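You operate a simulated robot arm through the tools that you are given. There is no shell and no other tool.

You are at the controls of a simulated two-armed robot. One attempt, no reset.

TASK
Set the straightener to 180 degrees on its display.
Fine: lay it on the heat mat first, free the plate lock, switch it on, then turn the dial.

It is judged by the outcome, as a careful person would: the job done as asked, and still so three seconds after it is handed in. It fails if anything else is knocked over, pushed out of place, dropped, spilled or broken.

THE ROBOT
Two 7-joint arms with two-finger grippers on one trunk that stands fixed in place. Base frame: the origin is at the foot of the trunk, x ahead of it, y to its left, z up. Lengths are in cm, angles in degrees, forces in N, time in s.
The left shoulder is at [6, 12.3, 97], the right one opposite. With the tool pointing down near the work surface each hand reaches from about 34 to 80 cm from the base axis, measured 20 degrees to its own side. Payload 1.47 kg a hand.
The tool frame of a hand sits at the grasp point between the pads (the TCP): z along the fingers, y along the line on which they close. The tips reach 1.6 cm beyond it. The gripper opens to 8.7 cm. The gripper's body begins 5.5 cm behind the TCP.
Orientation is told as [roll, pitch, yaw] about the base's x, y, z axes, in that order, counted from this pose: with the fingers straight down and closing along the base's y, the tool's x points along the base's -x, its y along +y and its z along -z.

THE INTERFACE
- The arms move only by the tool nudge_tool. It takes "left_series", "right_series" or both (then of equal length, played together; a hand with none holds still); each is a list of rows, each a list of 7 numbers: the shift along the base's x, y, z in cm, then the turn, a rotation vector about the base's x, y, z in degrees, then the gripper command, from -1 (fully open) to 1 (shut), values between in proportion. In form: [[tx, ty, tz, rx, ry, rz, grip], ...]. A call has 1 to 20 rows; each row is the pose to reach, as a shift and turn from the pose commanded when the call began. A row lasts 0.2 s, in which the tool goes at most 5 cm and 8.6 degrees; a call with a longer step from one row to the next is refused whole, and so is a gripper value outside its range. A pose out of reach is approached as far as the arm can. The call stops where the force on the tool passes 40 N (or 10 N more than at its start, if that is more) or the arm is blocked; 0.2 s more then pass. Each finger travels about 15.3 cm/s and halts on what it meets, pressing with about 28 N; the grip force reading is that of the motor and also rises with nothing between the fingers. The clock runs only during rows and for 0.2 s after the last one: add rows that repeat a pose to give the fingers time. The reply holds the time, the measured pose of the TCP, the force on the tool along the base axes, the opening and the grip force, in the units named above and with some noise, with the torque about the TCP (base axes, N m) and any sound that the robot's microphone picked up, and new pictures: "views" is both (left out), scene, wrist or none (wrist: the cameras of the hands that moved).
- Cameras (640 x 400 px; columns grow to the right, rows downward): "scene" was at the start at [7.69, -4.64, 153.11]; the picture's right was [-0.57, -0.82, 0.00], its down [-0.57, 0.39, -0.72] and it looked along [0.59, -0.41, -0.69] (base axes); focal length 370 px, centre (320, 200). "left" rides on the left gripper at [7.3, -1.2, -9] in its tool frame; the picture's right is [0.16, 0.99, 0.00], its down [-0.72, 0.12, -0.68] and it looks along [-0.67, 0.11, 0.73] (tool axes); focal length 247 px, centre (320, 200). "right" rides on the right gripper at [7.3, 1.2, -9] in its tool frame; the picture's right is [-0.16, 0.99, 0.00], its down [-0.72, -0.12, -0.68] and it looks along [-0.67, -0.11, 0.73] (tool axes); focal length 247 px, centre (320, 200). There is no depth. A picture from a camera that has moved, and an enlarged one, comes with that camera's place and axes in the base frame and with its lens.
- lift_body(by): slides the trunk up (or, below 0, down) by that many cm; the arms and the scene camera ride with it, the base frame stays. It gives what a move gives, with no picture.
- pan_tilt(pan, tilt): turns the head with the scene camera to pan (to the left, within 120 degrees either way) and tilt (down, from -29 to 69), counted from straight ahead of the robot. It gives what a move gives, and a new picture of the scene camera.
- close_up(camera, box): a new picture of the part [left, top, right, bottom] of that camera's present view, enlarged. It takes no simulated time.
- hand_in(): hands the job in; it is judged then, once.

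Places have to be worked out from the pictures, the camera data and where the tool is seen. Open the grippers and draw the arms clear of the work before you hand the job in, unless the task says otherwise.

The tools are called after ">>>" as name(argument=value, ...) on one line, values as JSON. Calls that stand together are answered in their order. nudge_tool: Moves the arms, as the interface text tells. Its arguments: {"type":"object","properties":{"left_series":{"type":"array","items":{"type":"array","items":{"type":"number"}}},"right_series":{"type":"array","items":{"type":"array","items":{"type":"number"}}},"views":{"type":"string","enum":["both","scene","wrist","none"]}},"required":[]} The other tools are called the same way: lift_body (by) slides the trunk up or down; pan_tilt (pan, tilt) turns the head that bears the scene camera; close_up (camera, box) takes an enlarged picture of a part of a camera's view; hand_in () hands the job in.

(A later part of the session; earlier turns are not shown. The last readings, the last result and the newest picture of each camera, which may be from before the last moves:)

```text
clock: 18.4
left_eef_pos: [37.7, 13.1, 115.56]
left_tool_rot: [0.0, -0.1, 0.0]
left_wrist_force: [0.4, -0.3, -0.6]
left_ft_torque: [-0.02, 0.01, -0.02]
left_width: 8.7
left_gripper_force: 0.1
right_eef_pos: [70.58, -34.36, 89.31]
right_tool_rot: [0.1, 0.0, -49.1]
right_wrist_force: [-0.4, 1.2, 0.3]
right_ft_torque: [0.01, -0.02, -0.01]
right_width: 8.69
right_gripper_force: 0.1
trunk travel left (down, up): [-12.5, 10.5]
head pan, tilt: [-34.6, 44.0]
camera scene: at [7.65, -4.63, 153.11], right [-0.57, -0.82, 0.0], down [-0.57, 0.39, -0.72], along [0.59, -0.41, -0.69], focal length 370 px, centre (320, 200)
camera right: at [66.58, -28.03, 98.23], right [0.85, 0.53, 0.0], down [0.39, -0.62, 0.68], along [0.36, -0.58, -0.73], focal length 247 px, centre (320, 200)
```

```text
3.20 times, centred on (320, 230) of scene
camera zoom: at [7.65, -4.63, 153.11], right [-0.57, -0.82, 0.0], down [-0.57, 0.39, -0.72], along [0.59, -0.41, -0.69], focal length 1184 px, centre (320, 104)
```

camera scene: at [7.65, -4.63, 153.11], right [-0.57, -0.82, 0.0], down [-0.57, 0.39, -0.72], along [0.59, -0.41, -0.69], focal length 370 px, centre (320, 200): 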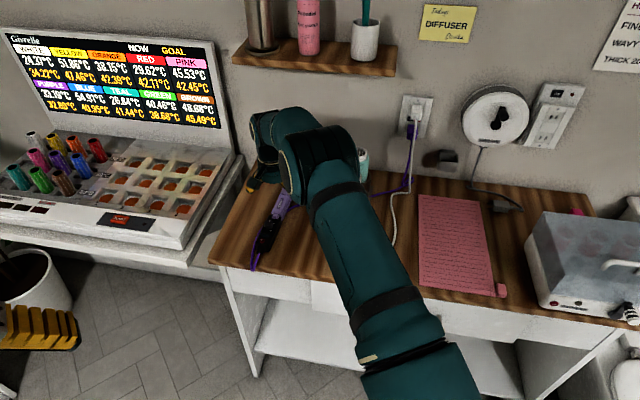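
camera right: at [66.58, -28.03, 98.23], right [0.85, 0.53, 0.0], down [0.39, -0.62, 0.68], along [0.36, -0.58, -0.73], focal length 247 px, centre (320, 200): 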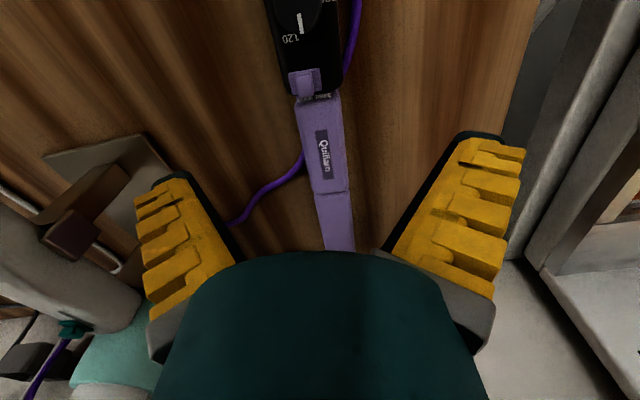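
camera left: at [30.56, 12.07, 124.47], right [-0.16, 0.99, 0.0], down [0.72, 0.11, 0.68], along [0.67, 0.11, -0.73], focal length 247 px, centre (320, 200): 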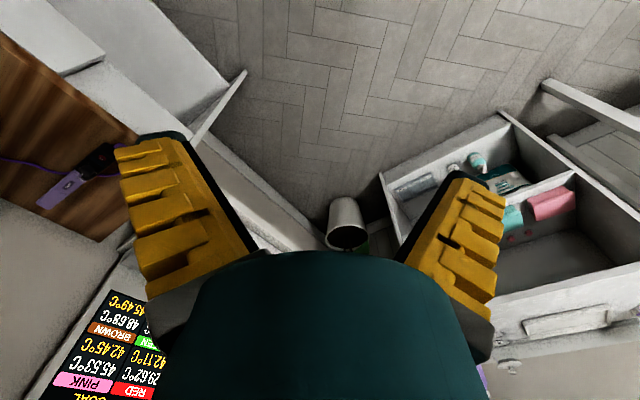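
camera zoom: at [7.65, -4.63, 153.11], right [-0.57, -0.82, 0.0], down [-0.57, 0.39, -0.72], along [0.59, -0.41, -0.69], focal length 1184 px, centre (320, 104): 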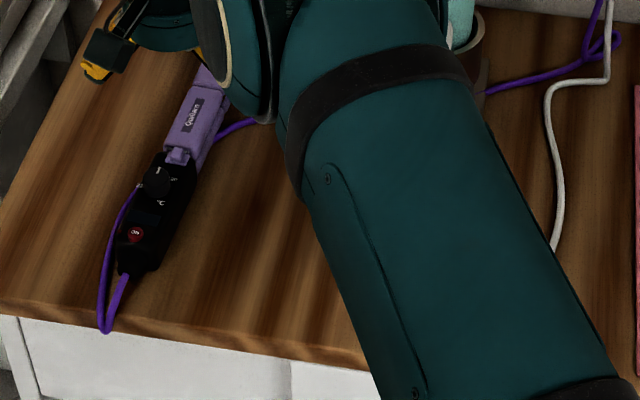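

The straightener lies as before. I go down and grip the same place.

>>> nudge_tool(right_series=[[0, 0, -2, 0, 0, 0, -1], [0, 0, -4, 0, 0, 0, -1], [0, 0, -5.4, 0, 0, 0, -1], [0, 0, -6.4, 0, 0, 0, -1], [0, 0, -6.4, 0, 0, 0, 0], [0, 0, -6.4, 0, 0, 0, 0.6], [0, 0, -6.4, 0, 0, 0, 1], [0, 0, -6.4, 0, 0, 0, 1], [0, 0, -6.4, 0, 0, 0, 1], [0, 0, -5.4, 0, 0, 0, 1], [0, 0, -3, 0, 0, 0, 1], [0, 0, 0, 0, 0, 0, 1], [0, 0, 3, 0, 0, 0, 1], [0, 0, 5, 0, 0, 0, 1]], views="both")

```text
clock: 21.4
left_eef_pos: [37.69, 13.11, 115.53]
left_tool_rot: [0.0, 0.0, -0.1]
left_wrist_force: [0.1, -0.7, -0.4]
left_ft_torque: [0.01, -0.03, 0.0]
left_width: 8.71
left_gripper_force: 0.1
right_eef_pos: [70.66, -34.23, 94.43]
right_tool_rot: [0.0, -0.1, -49.0]
right_wrist_force: [0.9, -0.2, -3.3]
right_ft_torque: [-0.03, -0.01, 0.03]
right_width: 2.07
right_gripper_force: 27.8
trunk travel left (down, up): [-12.5, 10.5]
head pan, tilt: [-34.6, 44.0]
camera scene: at [7.69, -4.63, 153.11], right [-0.57, -0.82, 0.0], down [-0.57, 0.39, -0.72], along [0.59, -0.41, -0.69], focal length 370 px, centre (320, 200)
camera right: at [66.67, -27.9, 103.32], right [0.85, 0.53, 0.0], down [0.39, -0.62, 0.68], along [0.36, -0.58, -0.73], focal length 247 px, centre (320, 200)
```

scene: 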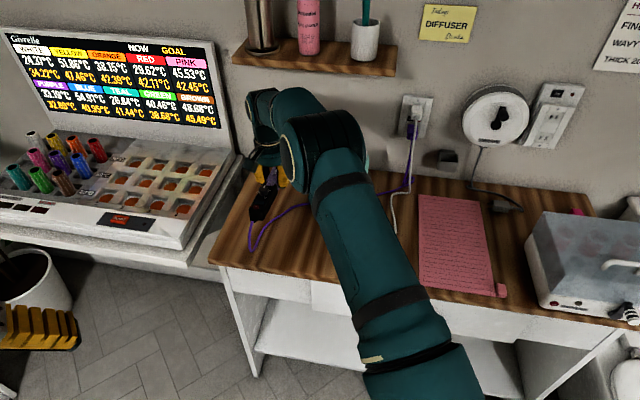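
right: 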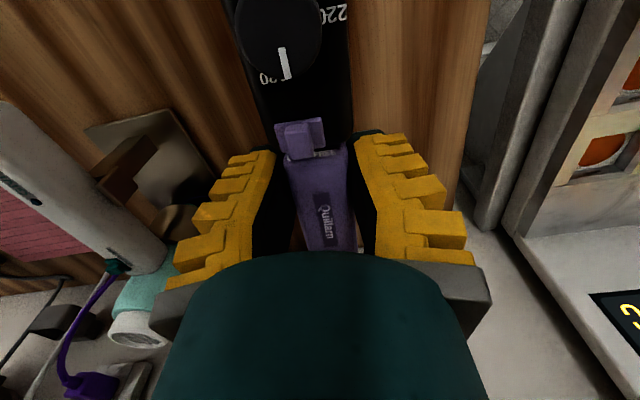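

It is lifted cleanly with the lock still closed, and the cord hangs slack. I draw it back in front of the table and turn it so the handle leads to the right, which keeps the cord short and the tips clear of the dryer.

>>> nudge_tool(right_series=[[-3, 2.9, 0, 0, 0, 0, 1], [-6, 5.6, 0, 0, 0, 0, 1], [-9.2, 8, 0, 0, 0, 0, 1], [-12.7, 10.2, 0, 0, 0, 8, 1], [-17, 11.6, 0, 0, 0, 16, 1], [-21.2, 10.2, 0, 0, 0, 24, 1], [-25.3, 8.7, 0, 0, 0, 32, 1], [-27.5, 7.1, 0, 0, 0, 40, 1], [-29.2, 5, 0, 0, 0, 48, 1], [-29.2, 5, 0, 0, 0, 56, 1], [-29.2, 5, 0, 0, 0, 60, 1]], views="both")

```text
clock: 23.8
left_eef_pos: [37.68, 13.16, 115.54]
left_tool_rot: [0.0, -0.1, 0.0]
left_wrist_force: [0.6, 0.5, 0.6]
left_ft_torque: [0.0, 0.03, 0.01]
left_width: 8.68
left_gripper_force: 0.0
right_eef_pos: [41.36, -29.45, 94.32]
right_tool_rot: [0.0, -0.1, 11.2]
right_wrist_force: [0.2, -0.3, -3.9]
right_ft_torque: [-0.01, -0.01, -0.01]
right_width: 2.1
right_gripper_force: 28.0
trunk travel left (down, up): [-12.5, 10.5]
head pan, tilt: [-34.6, 44.0]
camera scene: at [7.67, -4.67, 153.11], right [-0.57, -0.82, 0.0], down [-0.57, 0.39, -0.72], along [0.59, -0.41, -0.69], focal length 370 px, centre (320, 200)
camera right: at [33.92, -29.62, 103.33], right [-0.04, 1.0, 0.0], down [0.73, 0.03, 0.68], along [0.68, 0.02, -0.73], focal length 247 px, centre (320, 200)
```

scene: 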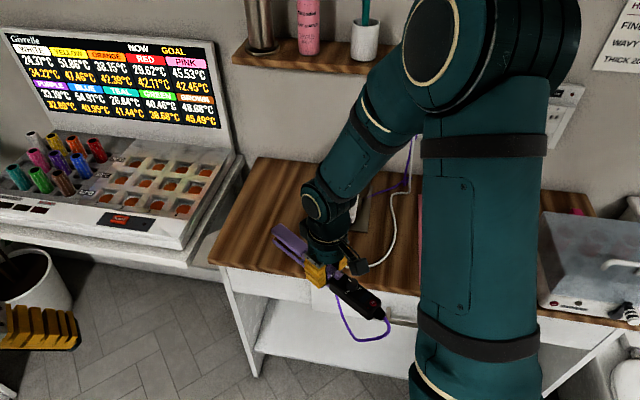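
right: 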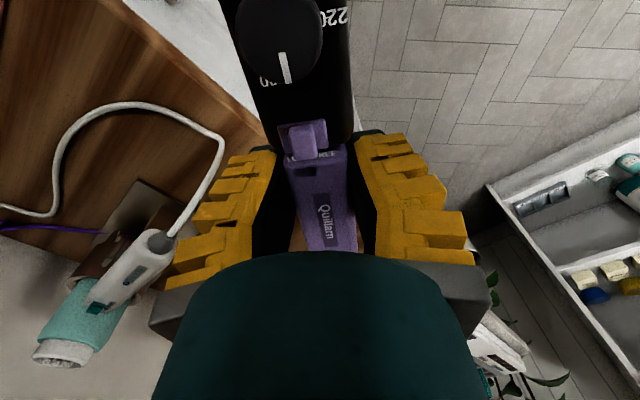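

No pull from the cord so far. I finish the turn and carry it to the right, in front of the table and clear of the dryer.

>>> nudge_tool(right_series=[[0, 0, 0, 0, 0, 8, 1], [0, 0, 0, 0, 0, 16, 1], [-2, -2, 0, 0, 0, 24, 1], [-4.5, -4.5, 0, 0, 0, 32, 1], [-7, -7, 0, 0, 0, 34, 1], [-9.5, -9.5, 0, 0, 0, 34, 1], [-12, -12, 0, 0, 0, 34, 1], [-14, -14, 0, 0, 0, 34, 1], [-14, -14, 0, 0, 0, 34, 1]], views="both")

```text
clock: 25.8
left_eef_pos: [37.64, 13.1, 115.61]
left_tool_rot: [-0.1, 0.0, 0.0]
left_wrist_force: [-1.0, 1.0, -0.1]
left_ft_torque: [0.0, 0.02, -0.03]
left_width: 8.7
left_gripper_force: 0.1
right_eef_pos: [27.7, -43.46, 94.49]
right_tool_rot: [0.0, 0.0, 45.0]
right_wrist_force: [-0.2, -0.4, -4.5]
right_ft_torque: [-0.03, 0.02, 0.03]
right_width: 2.12
right_gripper_force: 27.7
trunk travel left (down, up): [-12.5, 10.5]
head pan, tilt: [-34.6, 44.0]
camera scene: at [7.72, -4.65, 153.1], right [-0.57, -0.82, 0.0], down [-0.57, 0.39, -0.72], along [0.59, -0.41, -0.69], focal length 370 px, centre (320, 200)
camera right: at [21.5, -47.68, 103.36], right [-0.59, 0.81, 0.0], down [0.59, 0.43, 0.68], along [0.55, 0.4, -0.73], focal length 247 px, centre (320, 200)
```

scene: 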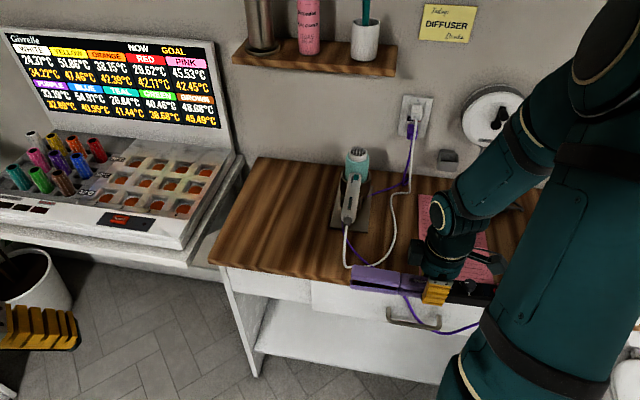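
right: 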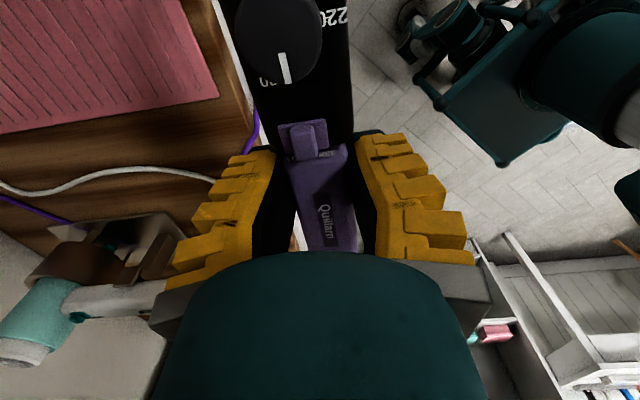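

No cord tension, and the dryer stands untouched. I take a closer look at how the cord now runs around the stand.

>>> close_up(camera="scene", box=[300, 130, 420, 280])

>>> close_up(camera="right", box=[0, 100, 280, 380])

>>> close_up(camera="scene", box=[330, 190, 560, 350])

```text
2.67 times, centred on (360, 205) of scene
camera zoom: at [7.72, -4.65, 153.1], right [-0.57, -0.82, 0.0], down [-0.57, 0.39, -0.72], along [0.59, -0.41, -0.69], focal length 987 px, centre (213, 187)
```

zoom: 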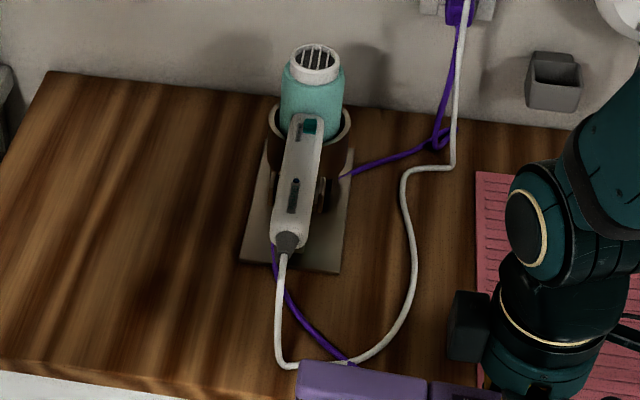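

```text
1.43 times, centred on (140, 240) of right
camera zoom: at [21.5, -47.68, 103.36], right [-0.59, 0.81, 0.0], down [0.59, 0.43, 0.68], along [0.55, 0.4, -0.73], focal length 353 px, centre (577, 143)
```

zoom: 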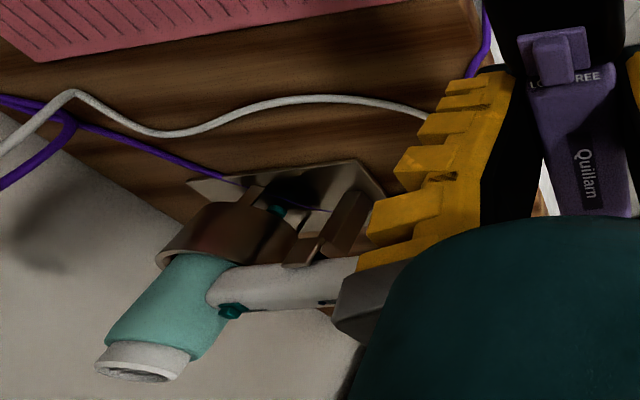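

```text
2.50 times, centred on (445, 270) of scene
camera zoom: at [7.72, -4.65, 153.1], right [-0.57, -0.82, 0.0], down [-0.57, 0.39, -0.72], along [0.59, -0.41, -0.69], focal length 925 px, centre (8, 25)
```

zoom: 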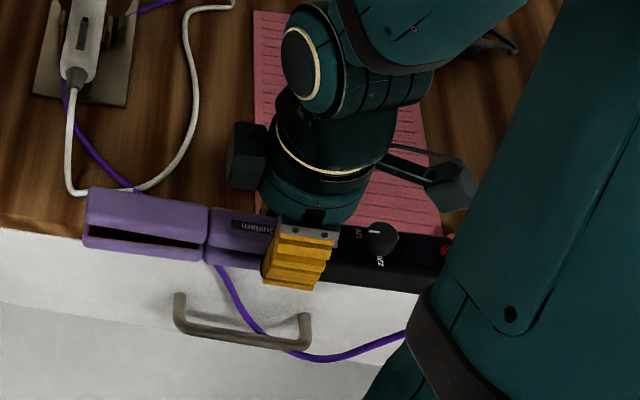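

The cord runs through under the dryer's handle and out at the front with plenty of slack, so nothing is caught. I move over the mat's front, and then turn the straightener so it points away from the robot.

>>> nudge_tool(right_series=[[-0.5, -3.7, 0.5, 0, 0, 0, 1], [-1, -7.4, 1, 0, 0, 0, 1], [-1.5, -11, 1, 0, 0, -8, 1], [-1.5, -11, 1, 0, 0, -16, 1], [-1.5, -11, 1, 0, 0, -24, 1], [-1.5, -11, 1, 0, 0, -32, 1], [-1.5, -11, 1, 0, 0, -40, 1], [-1.5, -11, 1, 0, 0, -48, 1], [-1.5, -11, 1, 0, 0, -56, 1], [-1.5, -11, 1, 0, 0, -64, 1], [-1.5, -11, 1, 0, 0, -72, 1], [-1.5, -11, 1, 0, 0, -80, 1], [-1.5, -11, 1, 0, 0, -88, 1], [-1.5, -11, 1, 0, 0, -90, 1]], views="both")

```text
clock: 28.8
left_eef_pos: [37.65, 13.11, 115.5]
left_tool_rot: [0.0, 0.0, 0.0]
left_wrist_force: [0.1, 1.0, -0.5]
left_ft_torque: [-0.03, -0.02, 0.0]
left_width: 8.7
left_gripper_force: 0.1
right_eef_pos: [25.93, -54.4, 95.32]
right_tool_rot: [0.0, 0.1, -45.1]
right_wrist_force: [0.5, 0.6, -3.1]
right_ft_torque: [-0.03, -0.02, -0.01]
right_width: 2.11
right_gripper_force: 28.5
trunk travel left (down, up): [-12.5, 10.5]
head pan, tilt: [-34.6, 44.0]
camera scene: at [7.7, -4.67, 153.11], right [-0.57, -0.82, 0.0], down [-0.57, 0.39, -0.72], along [0.59, -0.41, -0.69], focal length 370 px, centre (320, 200)
camera right: at [21.54, -48.32, 104.29], right [0.81, 0.58, 0.0], down [0.43, -0.59, 0.68], along [0.4, -0.55, -0.73], focal length 247 px, centre (320, 200)
```

scene: 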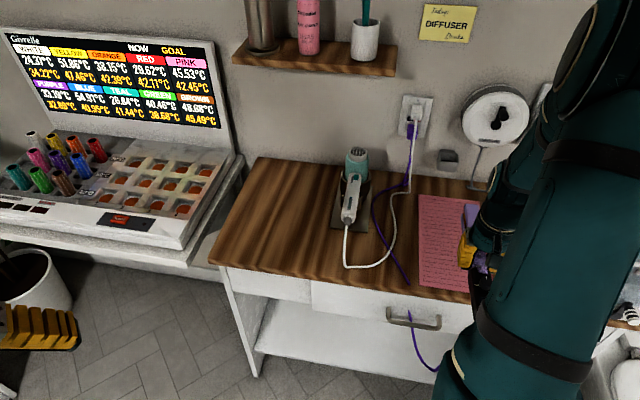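
right: 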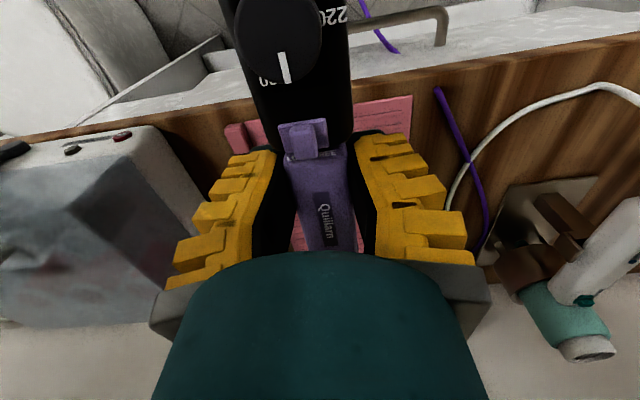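

The cord now runs freely from the outlet over the front of the table, clear of the stand. I check the mat's corners in a close-up before setting the straightener down.

>>> close_up(camera="right", box=[180, 60, 460, 260])

>>> close_up(camera="scene", box=[380, 170, 520, 310])

```text
2.00 times, centred on (320, 160) of right
camera zoom: at [21.54, -48.32, 104.29], right [0.81, 0.58, 0.0], down [0.43, -0.59, 0.68], along [0.4, -0.55, -0.73], focal length 494 px, centre (320, 280)
```

zoom: 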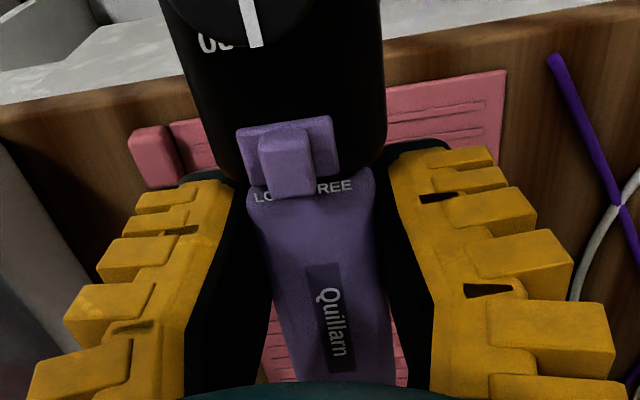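

```text
2.86 times, centred on (450, 240) of scene
camera zoom: at [7.7, -4.67, 153.11], right [-0.57, -0.82, 0.0], down [-0.57, 0.39, -0.72], along [0.59, -0.41, -0.69], focal length 1058 px, centre (-51, 86)
```

zoom: 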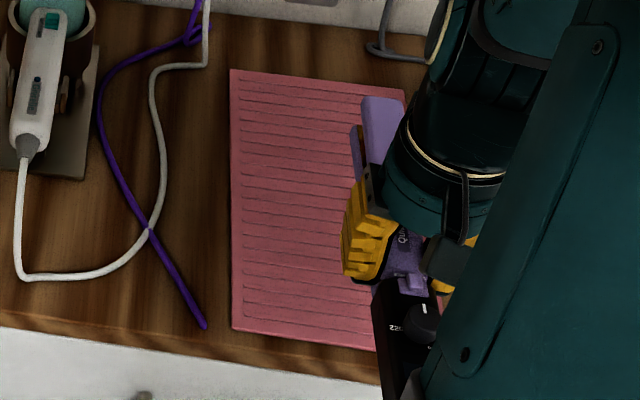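

The mat spans u 59.3–90.3 and v 11.8–29.8, where u is distance along the 45° depth direction and v runs to the right. I move the straightener out over its middle and lower it to just above, with the hand going to about [38.4, -65.3].

>>> nudge_tool(right_series=[[3.2, -2.7, 0, 0, 0, 0, 1], [6.4, -5.5, 0, 0, 0, 0, 1], [9.5, -8.2, 0, 0, 0, 0, 1], [12.5, -10.9, 0, 0, 0, 0, 1], [12.5, -10.9, -3.5, 0, 0, 0, 1], [12.5, -10.9, -7, 0, 0, 0, 1], [12.5, -10.9, -9.5, 0, 0, 0, 1], [12.5, -10.9, -9.5, 0, 0, 0, 1]], views="both")

>>> close_up(camera="scene", box=[380, 160, 540, 310])

```text
clock: 30.6
left_eef_pos: [37.73, 13.1, 115.5]
left_tool_rot: [0.1, 0.0, 0.0]
left_wrist_force: [-1.5, 0.0, -0.1]
left_ft_torque: [0.02, 0.01, 0.03]
left_width: 8.72
left_gripper_force: 0.0
right_eef_pos: [38.53, -65.31, 85.78]
right_tool_rot: [0.0, -0.1, -44.9]
right_wrist_force: [1.0, 0.1, -3.9]
right_ft_torque: [-0.02, -0.01, -0.02]
right_width: 2.09
right_gripper_force: 28.6
trunk travel left (down, up): [-12.5, 10.5]
head pan, tilt: [-34.6, 44.0]
camera scene: at [7.7, -4.65, 153.11], right [-0.57, -0.82, 0.0], down [-0.57, 0.39, -0.72], along [0.59, -0.41, -0.69], focal length 370 px, centre (320, 200)
camera right: at [34.02, -59.26, 94.71], right [0.81, 0.59, 0.0], down [0.43, -0.59, 0.68], along [0.4, -0.55, -0.73], focal length 247 px, centre (320, 200)
```

scene: 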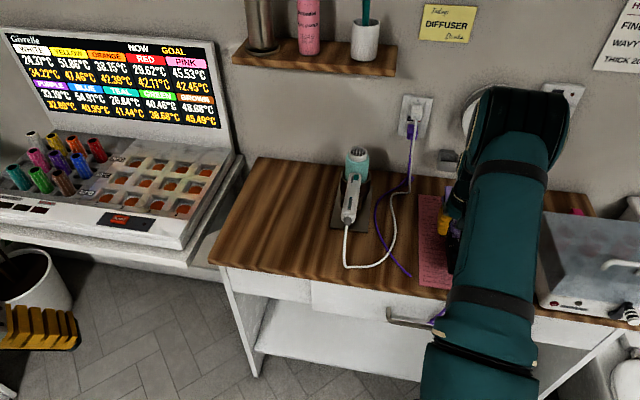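
right: 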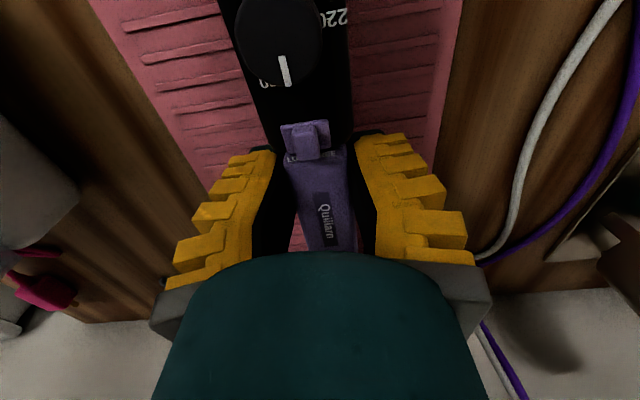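

```text
2.67 times, centred on (460, 235) of scene
camera zoom: at [7.7, -4.65, 153.11], right [-0.57, -0.82, 0.0], down [-0.57, 0.39, -0.72], along [0.59, -0.41, -0.69], focal length 987 px, centre (-53, 107)
```

zoom: 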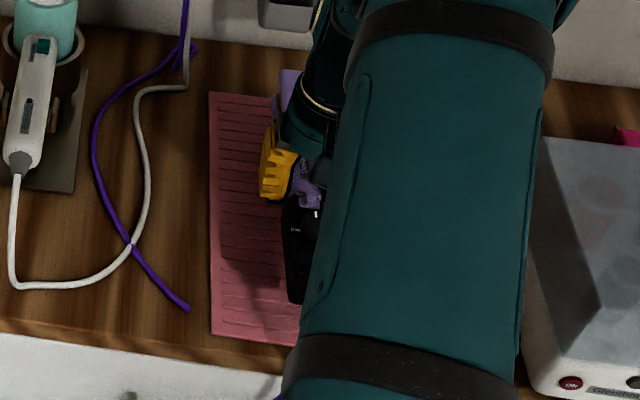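

It is lined up over the mat. I lower it the last 2 cm slowly and watch the force for contact.

>>> nudge_tool(right_series=[[0, 0, -1, 0, 0, 0, 1], [0, 0, -1.7, 0, 0, 0, 1], [0, 0, -2.1, 0, 0, 0, 1], [0, 0, -2.4, 0, 0, 0, 1], [0, 0, -2.4, 0, 0, 0, 1]], views="wrist")

```text
clock: 31.8
left_eef_pos: [37.71, 13.23, 115.46]
left_tool_rot: [0.0, 0.1, 0.0]
left_wrist_force: [0.0, 0.1, 0.2]
left_ft_torque: [-0.02, 0.0, 0.04]
left_width: 8.7
left_gripper_force: 0.0
right_eef_pos: [38.38, -65.43, 83.58]
right_tool_rot: [0.0, -0.2, -44.9]
right_wrist_force: [-0.3, 0.9, 10.0]
right_ft_torque: [0.07, 0.08, -0.02]
right_width: 2.28
right_gripper_force: 27.6
trunk travel left (down, up): [-12.5, 10.5]
head pan, tilt: [-34.6, 44.0]
camera right: at [33.99, -59.26, 92.41], right [0.81, 0.59, 0.0], down [0.43, -0.59, 0.68], along [0.4, -0.55, -0.73], focal length 247 px, centre (320, 200)
```

right: 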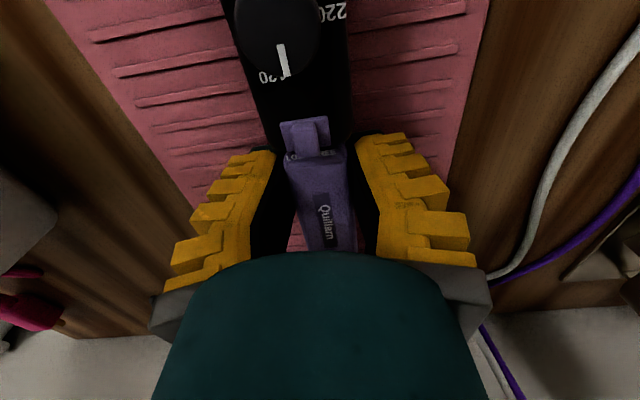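

It is resting on the mat with 10 N of contact. I open, rise clear, and draw back to look at the controls.

>>> nudge_tool(right_series=[[0, 0, 0.1, 0, 0, 0, 0.4], [0, 0, 0.1, 0, 0, 0, -1], [0, 0, 0.1, 0, 0, 0, -1], [0, 0, 2.5, 0, 0, 0, -1], [0, 0, 6, 0, 0, 0, -1], [-1, 1, 9, 0, 0, 0, -1], [-4, 4, 9.5, 0, 0, 0, -1], [-7, 7, 9.5, 0, 0, 0, -1], [-7, 7, 9.5, 0, 0, 0, -1]], views="both")

>>> close_up(camera="right", box=[220, 20, 420, 250])

>>> close_up(camera="right", box=[280, 90, 360, 190])

```text
clock: 33.8
left_eef_pos: [37.77, 13.09, 115.53]
left_tool_rot: [-0.1, 0.1, 0.0]
left_wrist_force: [0.0, -0.7, 0.5]
left_ft_torque: [0.06, 0.0, -0.01]
left_width: 8.72
left_gripper_force: 0.0
right_eef_pos: [31.56, -58.3, 92.8]
right_tool_rot: [0.0, 0.1, -45.1]
right_wrist_force: [0.2, 0.5, 0.2]
right_ft_torque: [0.05, 0.02, -0.01]
right_width: 8.69
right_gripper_force: 0.1
trunk travel left (down, up): [-12.5, 10.5]
head pan, tilt: [-34.6, 44.0]
camera scene: at [7.74, -4.69, 153.1], right [-0.57, -0.82, 0.0], down [-0.57, 0.39, -0.72], along [0.59, -0.41, -0.7], focal length 370 px, centre (320, 200)
camera right: at [27.15, -52.21, 101.75], right [0.81, 0.59, 0.0], down [0.43, -0.59, 0.68], along [0.4, -0.55, -0.73], focal length 247 px, centre (320, 200)
```

scene: 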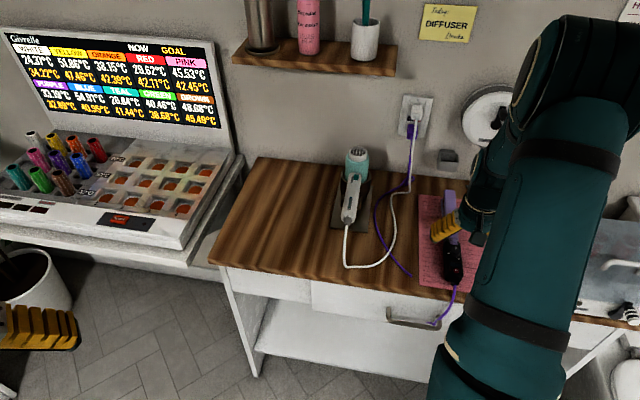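
right: 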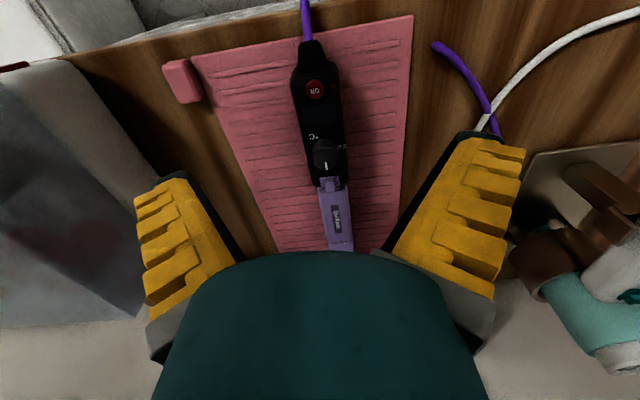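

```text
1.74 times, centred on (320, 135) of right
camera zoom: at [27.15, -52.21, 101.75], right [0.81, 0.59, 0.0], down [0.43, -0.59, 0.68], along [0.4, -0.55, -0.73], focal length 430 px, centre (320, 313)
```

zoom: 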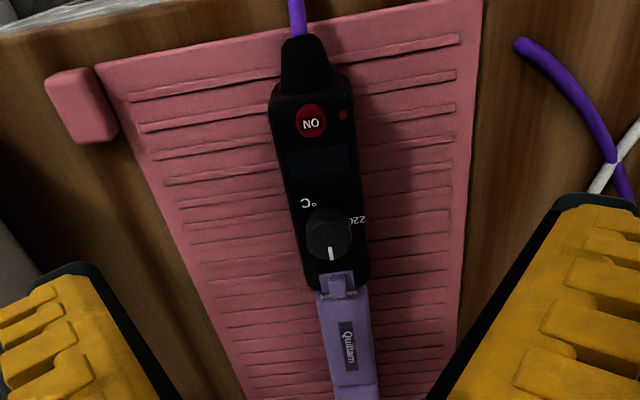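

```text
4.00 times, centred on (320, 140) of right
camera zoom: at [27.15, -52.21, 101.75], right [0.81, 0.59, 0.0], down [0.43, -0.59, 0.68], along [0.4, -0.55, -0.73], focal length 988 px, centre (320, 440)
```

zoom: 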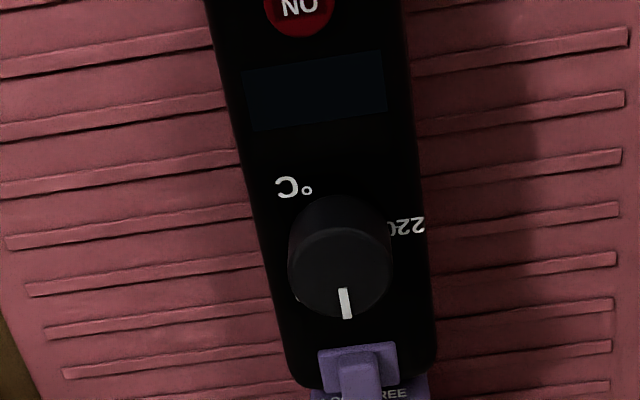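

The straightener lies wholly on the mat. By triangulation the lock tab is at about [36.0, -62.9, 84.4]. I close the fingers and bring them just to the right of the tab, above the body, so I can push it left towards FREE.

>>> nudge_tool(right_series=[[1, -2, 0, 0, 0, 0, 0], [2, -4, -1, 0, 0, 0, 1], [3.2, -6.4, -2, 0, 0, 0, 1], [3.2, -6.4, -4, 0, 0, 0, 1], [3.2, -6.4, -6, 0, 0, 0, 1], [3.2, -6.4, -6, 0, 0, 0, 1]], views="both")

>>> close_up(camera="right", box=[230, 60, 410, 250])

```text
clock: 35.2
left_eef_pos: [37.67, 13.09, 115.55]
left_tool_rot: [0.0, 0.1, 0.0]
left_wrist_force: [-0.6, 0.3, -0.6]
left_ft_torque: [-0.01, 0.0, 0.01]
left_width: 8.7
left_gripper_force: 0.0
right_eef_pos: [34.74, -64.75, 87.08]
right_tool_rot: [0.0, 0.0, -45.0]
right_wrist_force: [0.0, 0.7, 1.2]
right_ft_torque: [-0.01, 0.01, 0.0]
right_width: 0.0
right_gripper_force: 27.5
trunk travel left (down, up): [-12.5, 10.5]
head pan, tilt: [-34.6, 44.0]
camera scene: at [7.66, -4.59, 153.11], right [-0.57, -0.82, 0.0], down [-0.57, 0.39, -0.72], along [0.59, -0.41, -0.69], focal length 370 px, centre (320, 200)
camera right: at [30.22, -58.6, 95.89], right [0.81, 0.59, 0.0], down [0.43, -0.59, 0.68], along [0.4, -0.55, -0.73], focal length 247 px, centre (320, 200)
```

scene: 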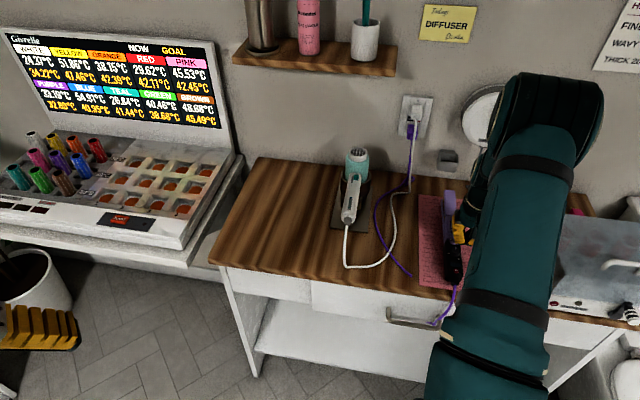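
right: 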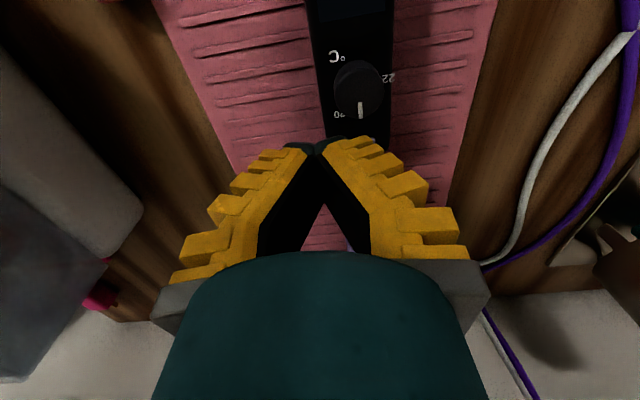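

```text
2.11 times, centred on (320, 155) of right
camera zoom: at [30.22, -58.6, 95.89], right [0.81, 0.59, 0.0], down [0.43, -0.59, 0.68], along [0.4, -0.55, -0.73], focal length 520 px, centre (320, 295)
```

zoom: 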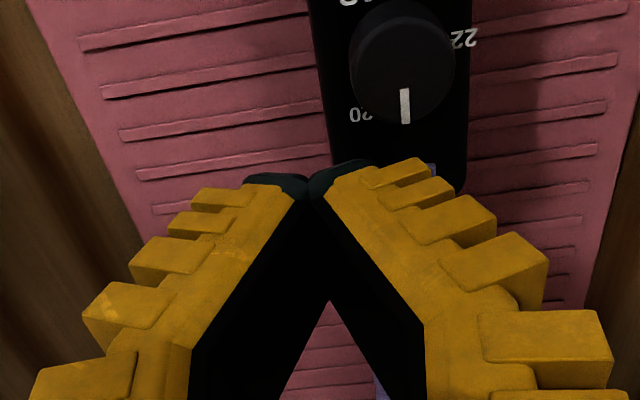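

The fingers are right of the tab with the tips near z = 85.5. I feel downwards in small steps for the handle's top surface.

>>> nudge_tool(right_series=[[0, 0, -0.5, 0, 0, 0, 1], [0, 0, -1, 0, 0, 0, 1], [0, 0, -1.4, 0, 0, 0, 1], [0, 0, -1.4, 0, 0, 0, 1]], views="wrist")

>>> close_up(camera="scene", box=[420, 180, 500, 300])

>>> close_up(camera="right", box=[270, 80, 410, 220])

```text
clock: 36.2
left_eef_pos: [37.6, 13.19, 115.49]
left_tool_rot: [0.0, 0.1, 0.0]
left_wrist_force: [-0.5, -0.9, -0.5]
left_ft_torque: [-0.02, 0.01, -0.04]
left_width: 8.73
left_gripper_force: 0.1
right_eef_pos: [34.59, -64.71, 85.65]
right_tool_rot: [0.0, -0.3, -45.0]
right_wrist_force: [-0.4, -1.9, 12.1]
right_ft_torque: [0.21, -0.14, -0.01]
right_width: 0.0
right_gripper_force: 26.7
trunk travel left (down, up): [-12.5, 10.5]
head pan, tilt: [-34.6, 44.0]
camera right: at [30.26, -58.65, 94.55], right [0.81, 0.59, 0.0], down [0.43, -0.59, 0.68], along [0.4, -0.55, -0.73], focal length 247 px, centre (320, 200)
```

right: 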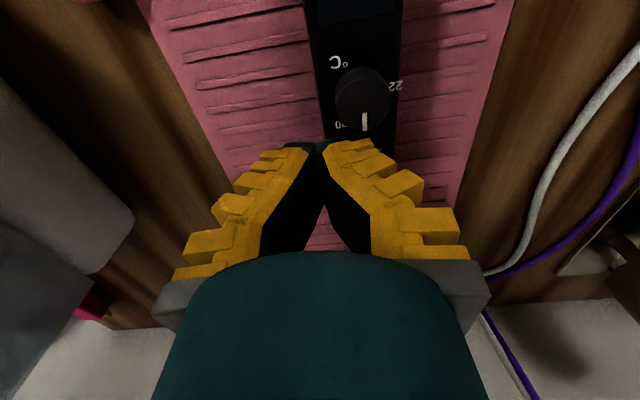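

```text
3.33 times, centred on (460, 240) of scene
camera zoom: at [7.62, -4.54, 153.12], right [-0.57, -0.82, 0.0], down [-0.57, 0.39, -0.72], along [0.59, -0.41, -0.69], focal length 1234 px, centre (-147, 67)
```

zoom: 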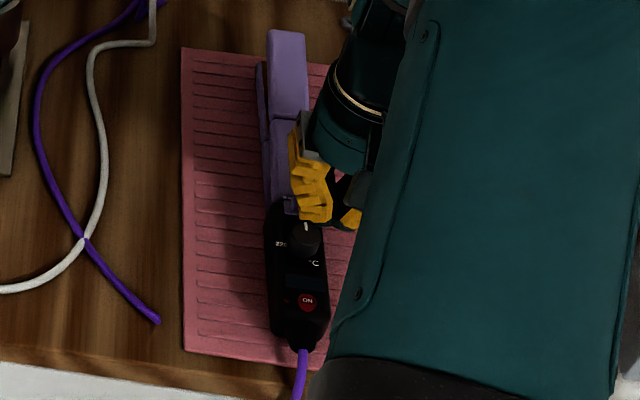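

```text
2.86 times, centred on (340, 150) of right
camera zoom: at [30.26, -58.65, 94.55], right [0.81, 0.59, 0.0], down [0.43, -0.59, 0.68], along [0.4, -0.55, -0.73], focal length 706 px, centre (263, 343)
```

zoom: 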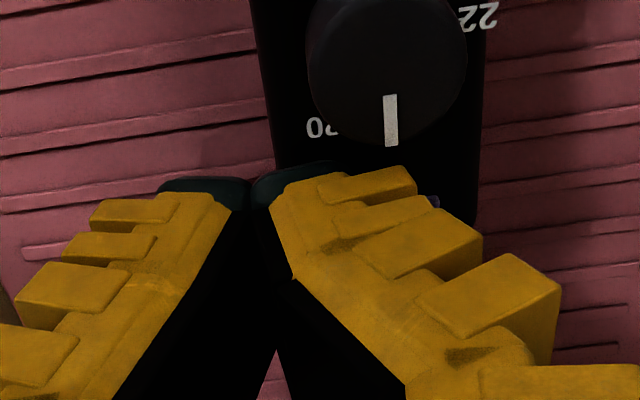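

The torque reading puts the contact about 2 cm left of the tool centre, so the finger's outer ridge is resting on the tab's top. I rise and straddle the tab instead, with the fingers partly open so their flat inner pads sit either side of it.

>>> nudge_tool(right_series=[[0, 0, 1.5, 0, 0, 0, 1], [0, 0, 3, 0, 0, 0, 0.17], [0.9, 0.9, 3, 0, 0, 0, 0.17], [1.85, 1.8, 3, 0, 0, 0, 0.17], [1.85, 1.8, 1.5, 0, 0, 0, 0.17], [1.85, 1.8, 0.7, 0, 0, 0, 0.17], [1.85, 1.8, 0.7, 0, 0, 0, 0.17]], views="wrist")

>>> close_up(camera="right", box=[250, 80, 390, 220])

```text
clock: 37.8
left_eef_pos: [37.71, 13.12, 115.44]
left_tool_rot: [0.0, 0.1, 0.0]
left_wrist_force: [0.0, 0.2, 0.0]
left_ft_torque: [-0.02, -0.01, -0.02]
left_width: 8.67
left_gripper_force: 0.1
right_eef_pos: [36.52, -62.88, 86.16]
right_tool_rot: [0.0, 0.0, -45.0]
right_wrist_force: [-0.4, -0.1, 0.5]
right_ft_torque: [0.04, 0.02, 0.03]
right_width: 4.23
right_gripper_force: 4.3
trunk travel left (down, up): [-12.5, 10.5]
head pan, tilt: [-34.6, 44.0]
camera right: at [32.12, -56.79, 95.07], right [0.81, 0.59, 0.0], down [0.43, -0.59, 0.68], along [0.4, -0.55, -0.73], focal length 247 px, centre (320, 200)
```

right: 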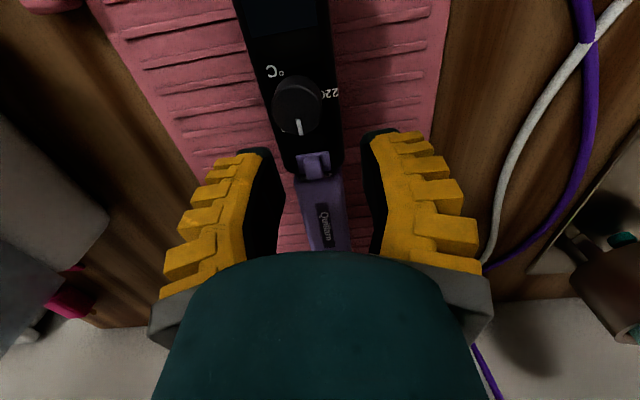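

```text
2.86 times, centred on (320, 150) of right
camera zoom: at [32.12, -56.79, 95.07], right [0.81, 0.59, 0.0], down [0.43, -0.59, 0.68], along [0.4, -0.55, -0.73], focal length 706 px, centre (320, 343)
```

zoom: 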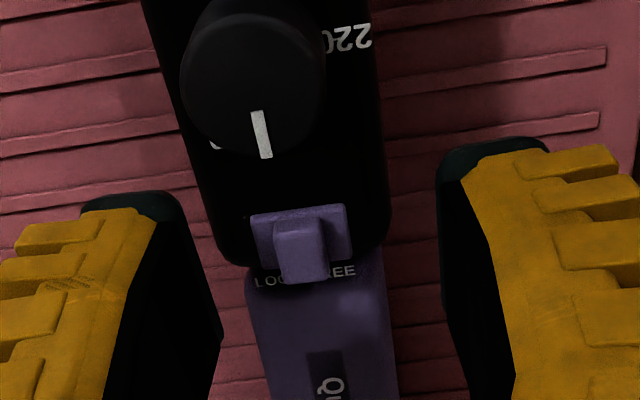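

The fingers straddle the tab, and the tab now seems partway between LOCK and FREE. I lower beside it and close gently on it.

>>> nudge_tool(right_series=[[-0.1, -0.1, -0.4, 0, 0, 0, 0.17], [-0.1, -0.1, -0.8, 0, 0, 0, 0.17], [-0.1, -0.1, -0.8, 0, 0, 0, 0.5], [-0.1, -0.1, -0.8, 0, 0, 0, 0.7], [-0.1, -0.1, -0.8, 0, 0, 0, 0.8], [-0.1, -0.1, -0.8, 0, 0, 0, 0.9], [-0.1, -0.1, -0.8, 0, 0, 0, 0.9]], views="wrist")

>>> close_up(camera="right", box=[250, 80, 390, 220])

```text
clock: 39.4
left_eef_pos: [37.62, 13.21, 115.58]
left_tool_rot: [-0.2, 0.0, 0.0]
left_wrist_force: [-0.3, 0.0, -0.1]
left_ft_torque: [0.04, 0.02, -0.01]
left_width: 8.68
left_gripper_force: 0.0
right_eef_pos: [36.44, -62.9, 85.53]
right_tool_rot: [0.0, -0.2, -45.0]
right_wrist_force: [2.5, 0.1, 15.7]
right_ft_torque: [-0.05, -0.06, 0.02]
right_width: 0.59
right_gripper_force: 27.6
trunk travel left (down, up): [-12.5, 10.5]
head pan, tilt: [-34.6, 44.0]
camera right: at [32.05, -56.79, 94.41], right [0.81, 0.59, 0.0], down [0.43, -0.59, 0.68], along [0.4, -0.55, -0.73], focal length 247 px, centre (320, 200)
```

right: 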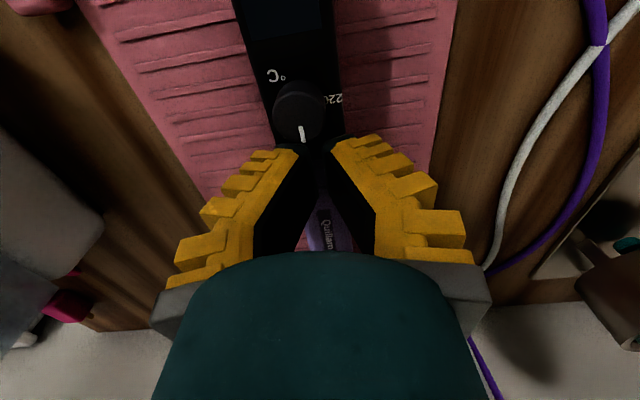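

```text
2.86 times, centred on (320, 150) of right
camera zoom: at [32.05, -56.79, 94.41], right [0.81, 0.59, 0.0], down [0.43, -0.59, 0.68], along [0.4, -0.55, -0.73], focal length 706 px, centre (320, 343)
```

zoom: 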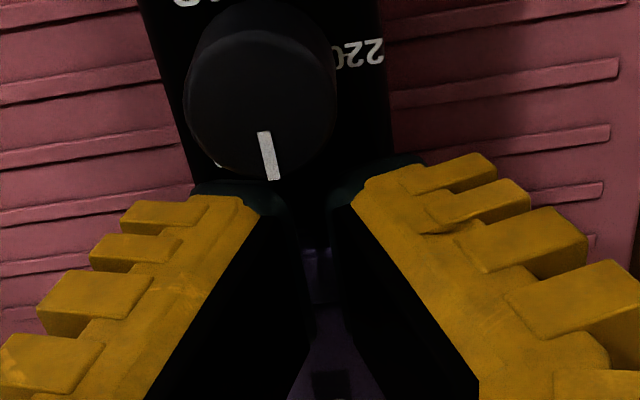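

The tab is held between the pads, with the tips pressing on the surface under it at about 16 N. I ease up slightly, and then slide it left towards FREE.

>>> nudge_tool(right_series=[[0, 0, 0.15, 0, 0, 0, 0.9], [0.15, 0.15, 0.15, 0, 0, 0, 0.9], [0.3, 0.3, 0.15, 0, 0, 0, 0.9], [0.45, 0.45, 0.15, 0, 0, 0, 0.9], [0.55, 0.55, 0.15, 0, 0, 0, 0.9], [0.55, 0.55, 0.15, 0, 0, 0, 0.9]], views="wrist")

>>> close_up(camera="right", box=[250, 80, 390, 220])

```text
clock: 40.8
left_eef_pos: [37.62, 13.23, 115.63]
left_tool_rot: [0.0, -0.1, 0.0]
left_wrist_force: [0.3, -0.2, -0.6]
left_ft_torque: [0.02, -0.01, 0.02]
left_width: 8.69
left_gripper_force: 0.0
right_eef_pos: [37.0, -62.41, 85.65]
right_tool_rot: [-0.1, -0.2, -45.0]
right_wrist_force: [-4.5, -7.2, 18.0]
right_ft_torque: [-0.14, 0.1, -0.19]
right_width: 0.6
right_gripper_force: 27.6
trunk travel left (down, up): [-12.5, 10.5]
head pan, tilt: [-34.6, 44.0]
camera right: at [32.48, -56.37, 94.55], right [0.81, 0.59, 0.0], down [0.43, -0.59, 0.68], along [0.4, -0.55, -0.73], focal length 247 px, centre (320, 200)
```

right: 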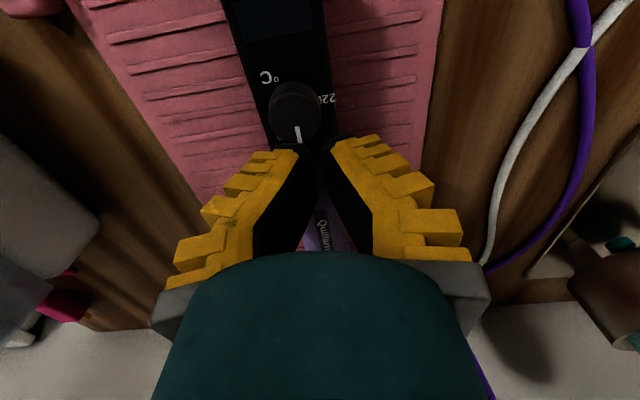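

```text
2.86 times, centred on (320, 150) of right
camera zoom: at [32.48, -56.37, 94.55], right [0.81, 0.59, 0.0], down [0.43, -0.59, 0.68], along [0.4, -0.55, -0.73], focal length 706 px, centre (320, 343)
```

zoom: 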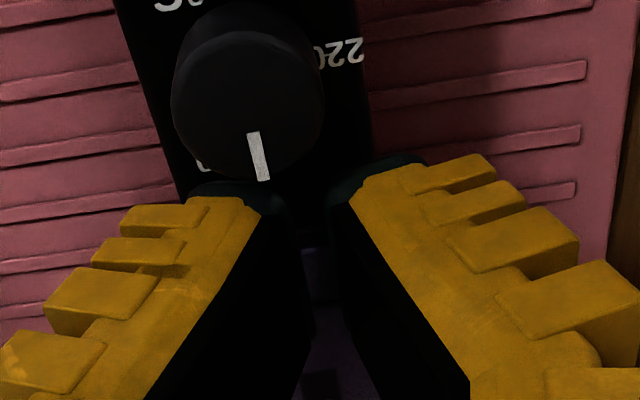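

There is an 8 N side force, and the body seems to have followed the hand by part of the way. I open, rise a little and read the tab against its labels.

>>> nudge_tool(right_series=[[0, 0, 0, 0, 0, 0, 0.3], [0, 0, 0, 0, 0, 0, -0.3], [0, 0, 0.5, 0, 0, 0, -0.3], [0, 0, 2, 0, 0, 0, -0.3], [-1, 1, 4, 0, 0, 0, -0.3], [-1, 1, 4, 0, 0, 0, -0.3]], views="wrist")

>>> close_up(camera="right", box=[250, 80, 390, 220])

>>> close_up(camera="right", box=[290, 150, 350, 200])

```text
clock: 42.2
left_eef_pos: [37.75, 13.1, 115.53]
left_tool_rot: [0.0, 0.0, -0.1]
left_wrist_force: [0.1, -0.4, 0.8]
left_ft_torque: [0.02, -0.01, 0.01]
left_width: 8.71
left_gripper_force: 0.0
right_eef_pos: [36.02, -61.63, 89.46]
right_tool_rot: [0.0, 0.1, -45.0]
right_wrist_force: [0.6, 0.3, 0.0]
right_ft_torque: [-0.01, -0.01, 0.0]
right_width: 6.11
right_gripper_force: 3.2
trunk travel left (down, up): [-12.5, 10.5]
head pan, tilt: [-34.6, 44.0]
camera right: at [31.6, -55.46, 98.43], right [0.81, 0.59, 0.0], down [0.43, -0.59, 0.68], along [0.4, -0.55, -0.73], focal length 247 px, centre (320, 200)
```

right: 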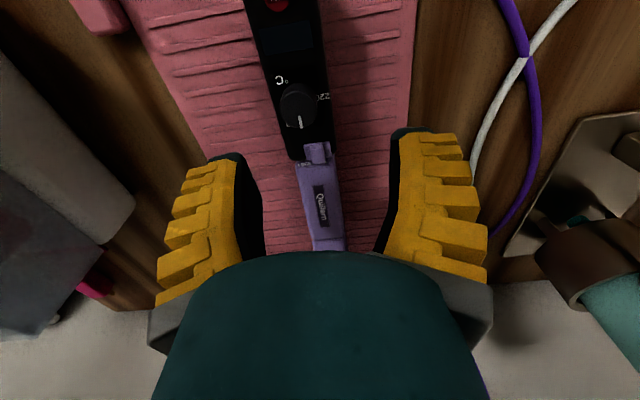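

```text
2.86 times, centred on (320, 150) of right
camera zoom: at [31.6, -55.46, 98.43], right [0.81, 0.59, 0.0], down [0.43, -0.59, 0.68], along [0.4, -0.55, -0.73], focal length 706 px, centre (320, 343)
```

zoom: 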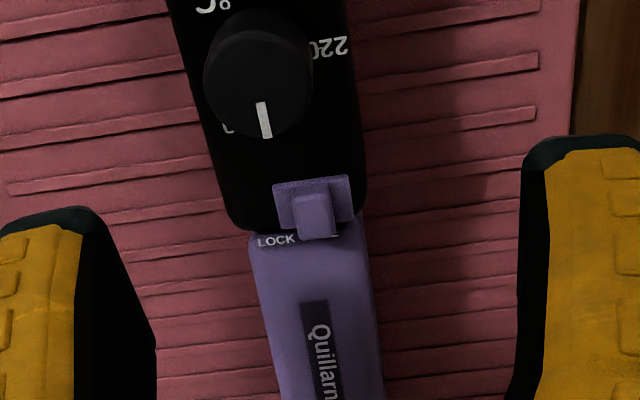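

```text
8.00 times, centred on (320, 175) of right
camera zoom: at [31.6, -55.46, 98.43], right [0.81, 0.59, 0.0], down [0.43, -0.59, 0.68], along [0.4, -0.55, -0.73], focal length 1976 px, centre (320, 400)
```

zoom: 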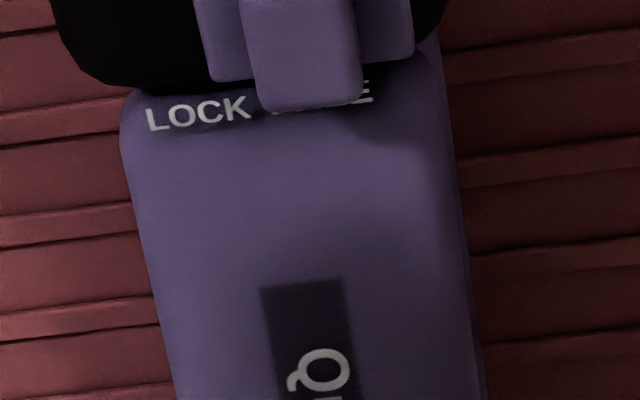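

The tab now covers FREE and LOCK is fully readable, so the lock is free. Next I move back over the handle's end to locate the power button again.

>>> nudge_tool(right_series=[[-2.5, 2.5, 1, 0, 0, 0, -0.3], [-5, 5, 2, 0, 0, 0, -0.3], [-5, 5, 2, 0, 0, 0, -0.3]], views="both")

>>> close_up(camera="right", box=[230, 40, 390, 200])

>>> close_up(camera="scene", box=[410, 180, 510, 310])

```text
clock: 43.0
left_eef_pos: [37.78, 13.13, 115.53]
left_tool_rot: [0.0, 0.0, 0.0]
left_wrist_force: [-0.3, -0.4, -0.1]
left_ft_torque: [-0.01, -0.01, -0.02]
left_width: 8.7
left_gripper_force: 0.0
right_eef_pos: [30.99, -56.35, 91.6]
right_tool_rot: [0.0, 0.0, -45.0]
right_wrist_force: [0.0, -0.6, 0.3]
right_ft_torque: [0.0, 0.03, 0.01]
right_width: 6.13
right_gripper_force: 3.5
trunk travel left (down, up): [-12.5, 10.5]
head pan, tilt: [-34.6, 44.0]
camera scene: at [7.72, -4.67, 153.1], right [-0.57, -0.82, 0.0], down [-0.57, 0.39, -0.72], along [0.59, -0.41, -0.7], focal length 370 px, centre (320, 200)
camera right: at [26.62, -50.35, 100.45], right [0.81, 0.59, 0.0], down [0.43, -0.59, 0.68], along [0.4, -0.55, -0.73], focal length 247 px, centre (320, 200)
```

scene: 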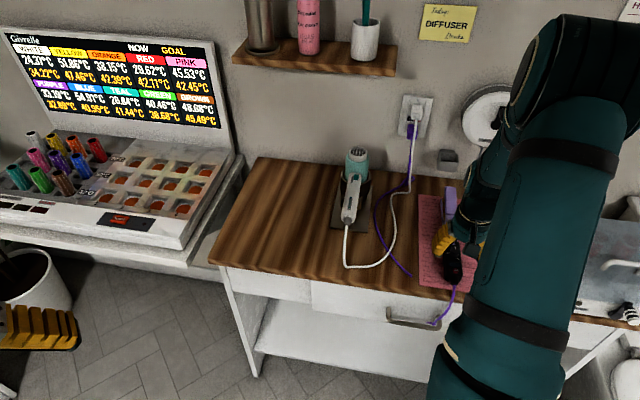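
right: 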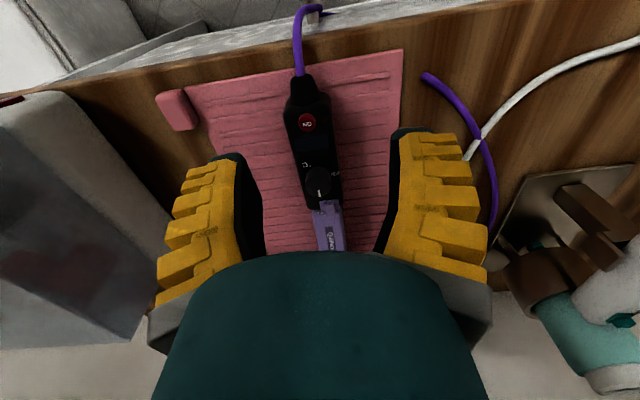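

```text
2.50 times, centred on (310, 120) of right
camera zoom: at [26.62, -50.35, 100.45], right [0.81, 0.59, 0.0], down [0.43, -0.59, 0.68], along [0.4, -0.55, -0.73], focal length 617 px, centre (345, 400)
```

zoom: 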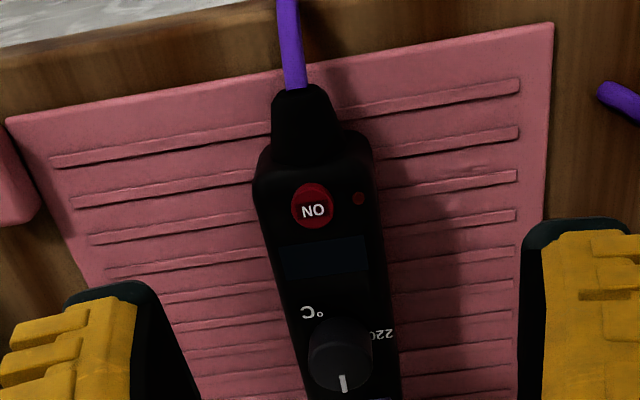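

```text
3.08 times, centred on (460, 245) of scene
camera zoom: at [7.72, -4.67, 153.1], right [-0.57, -0.82, 0.0], down [-0.57, 0.39, -0.72], along [0.59, -0.41, -0.7], focal length 1139 px, centre (-111, 62)
```

zoom: 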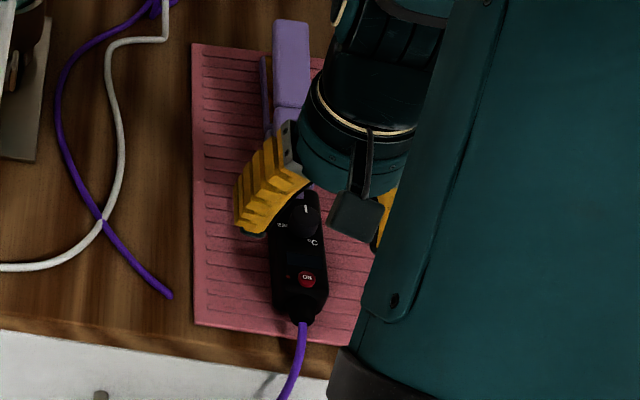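

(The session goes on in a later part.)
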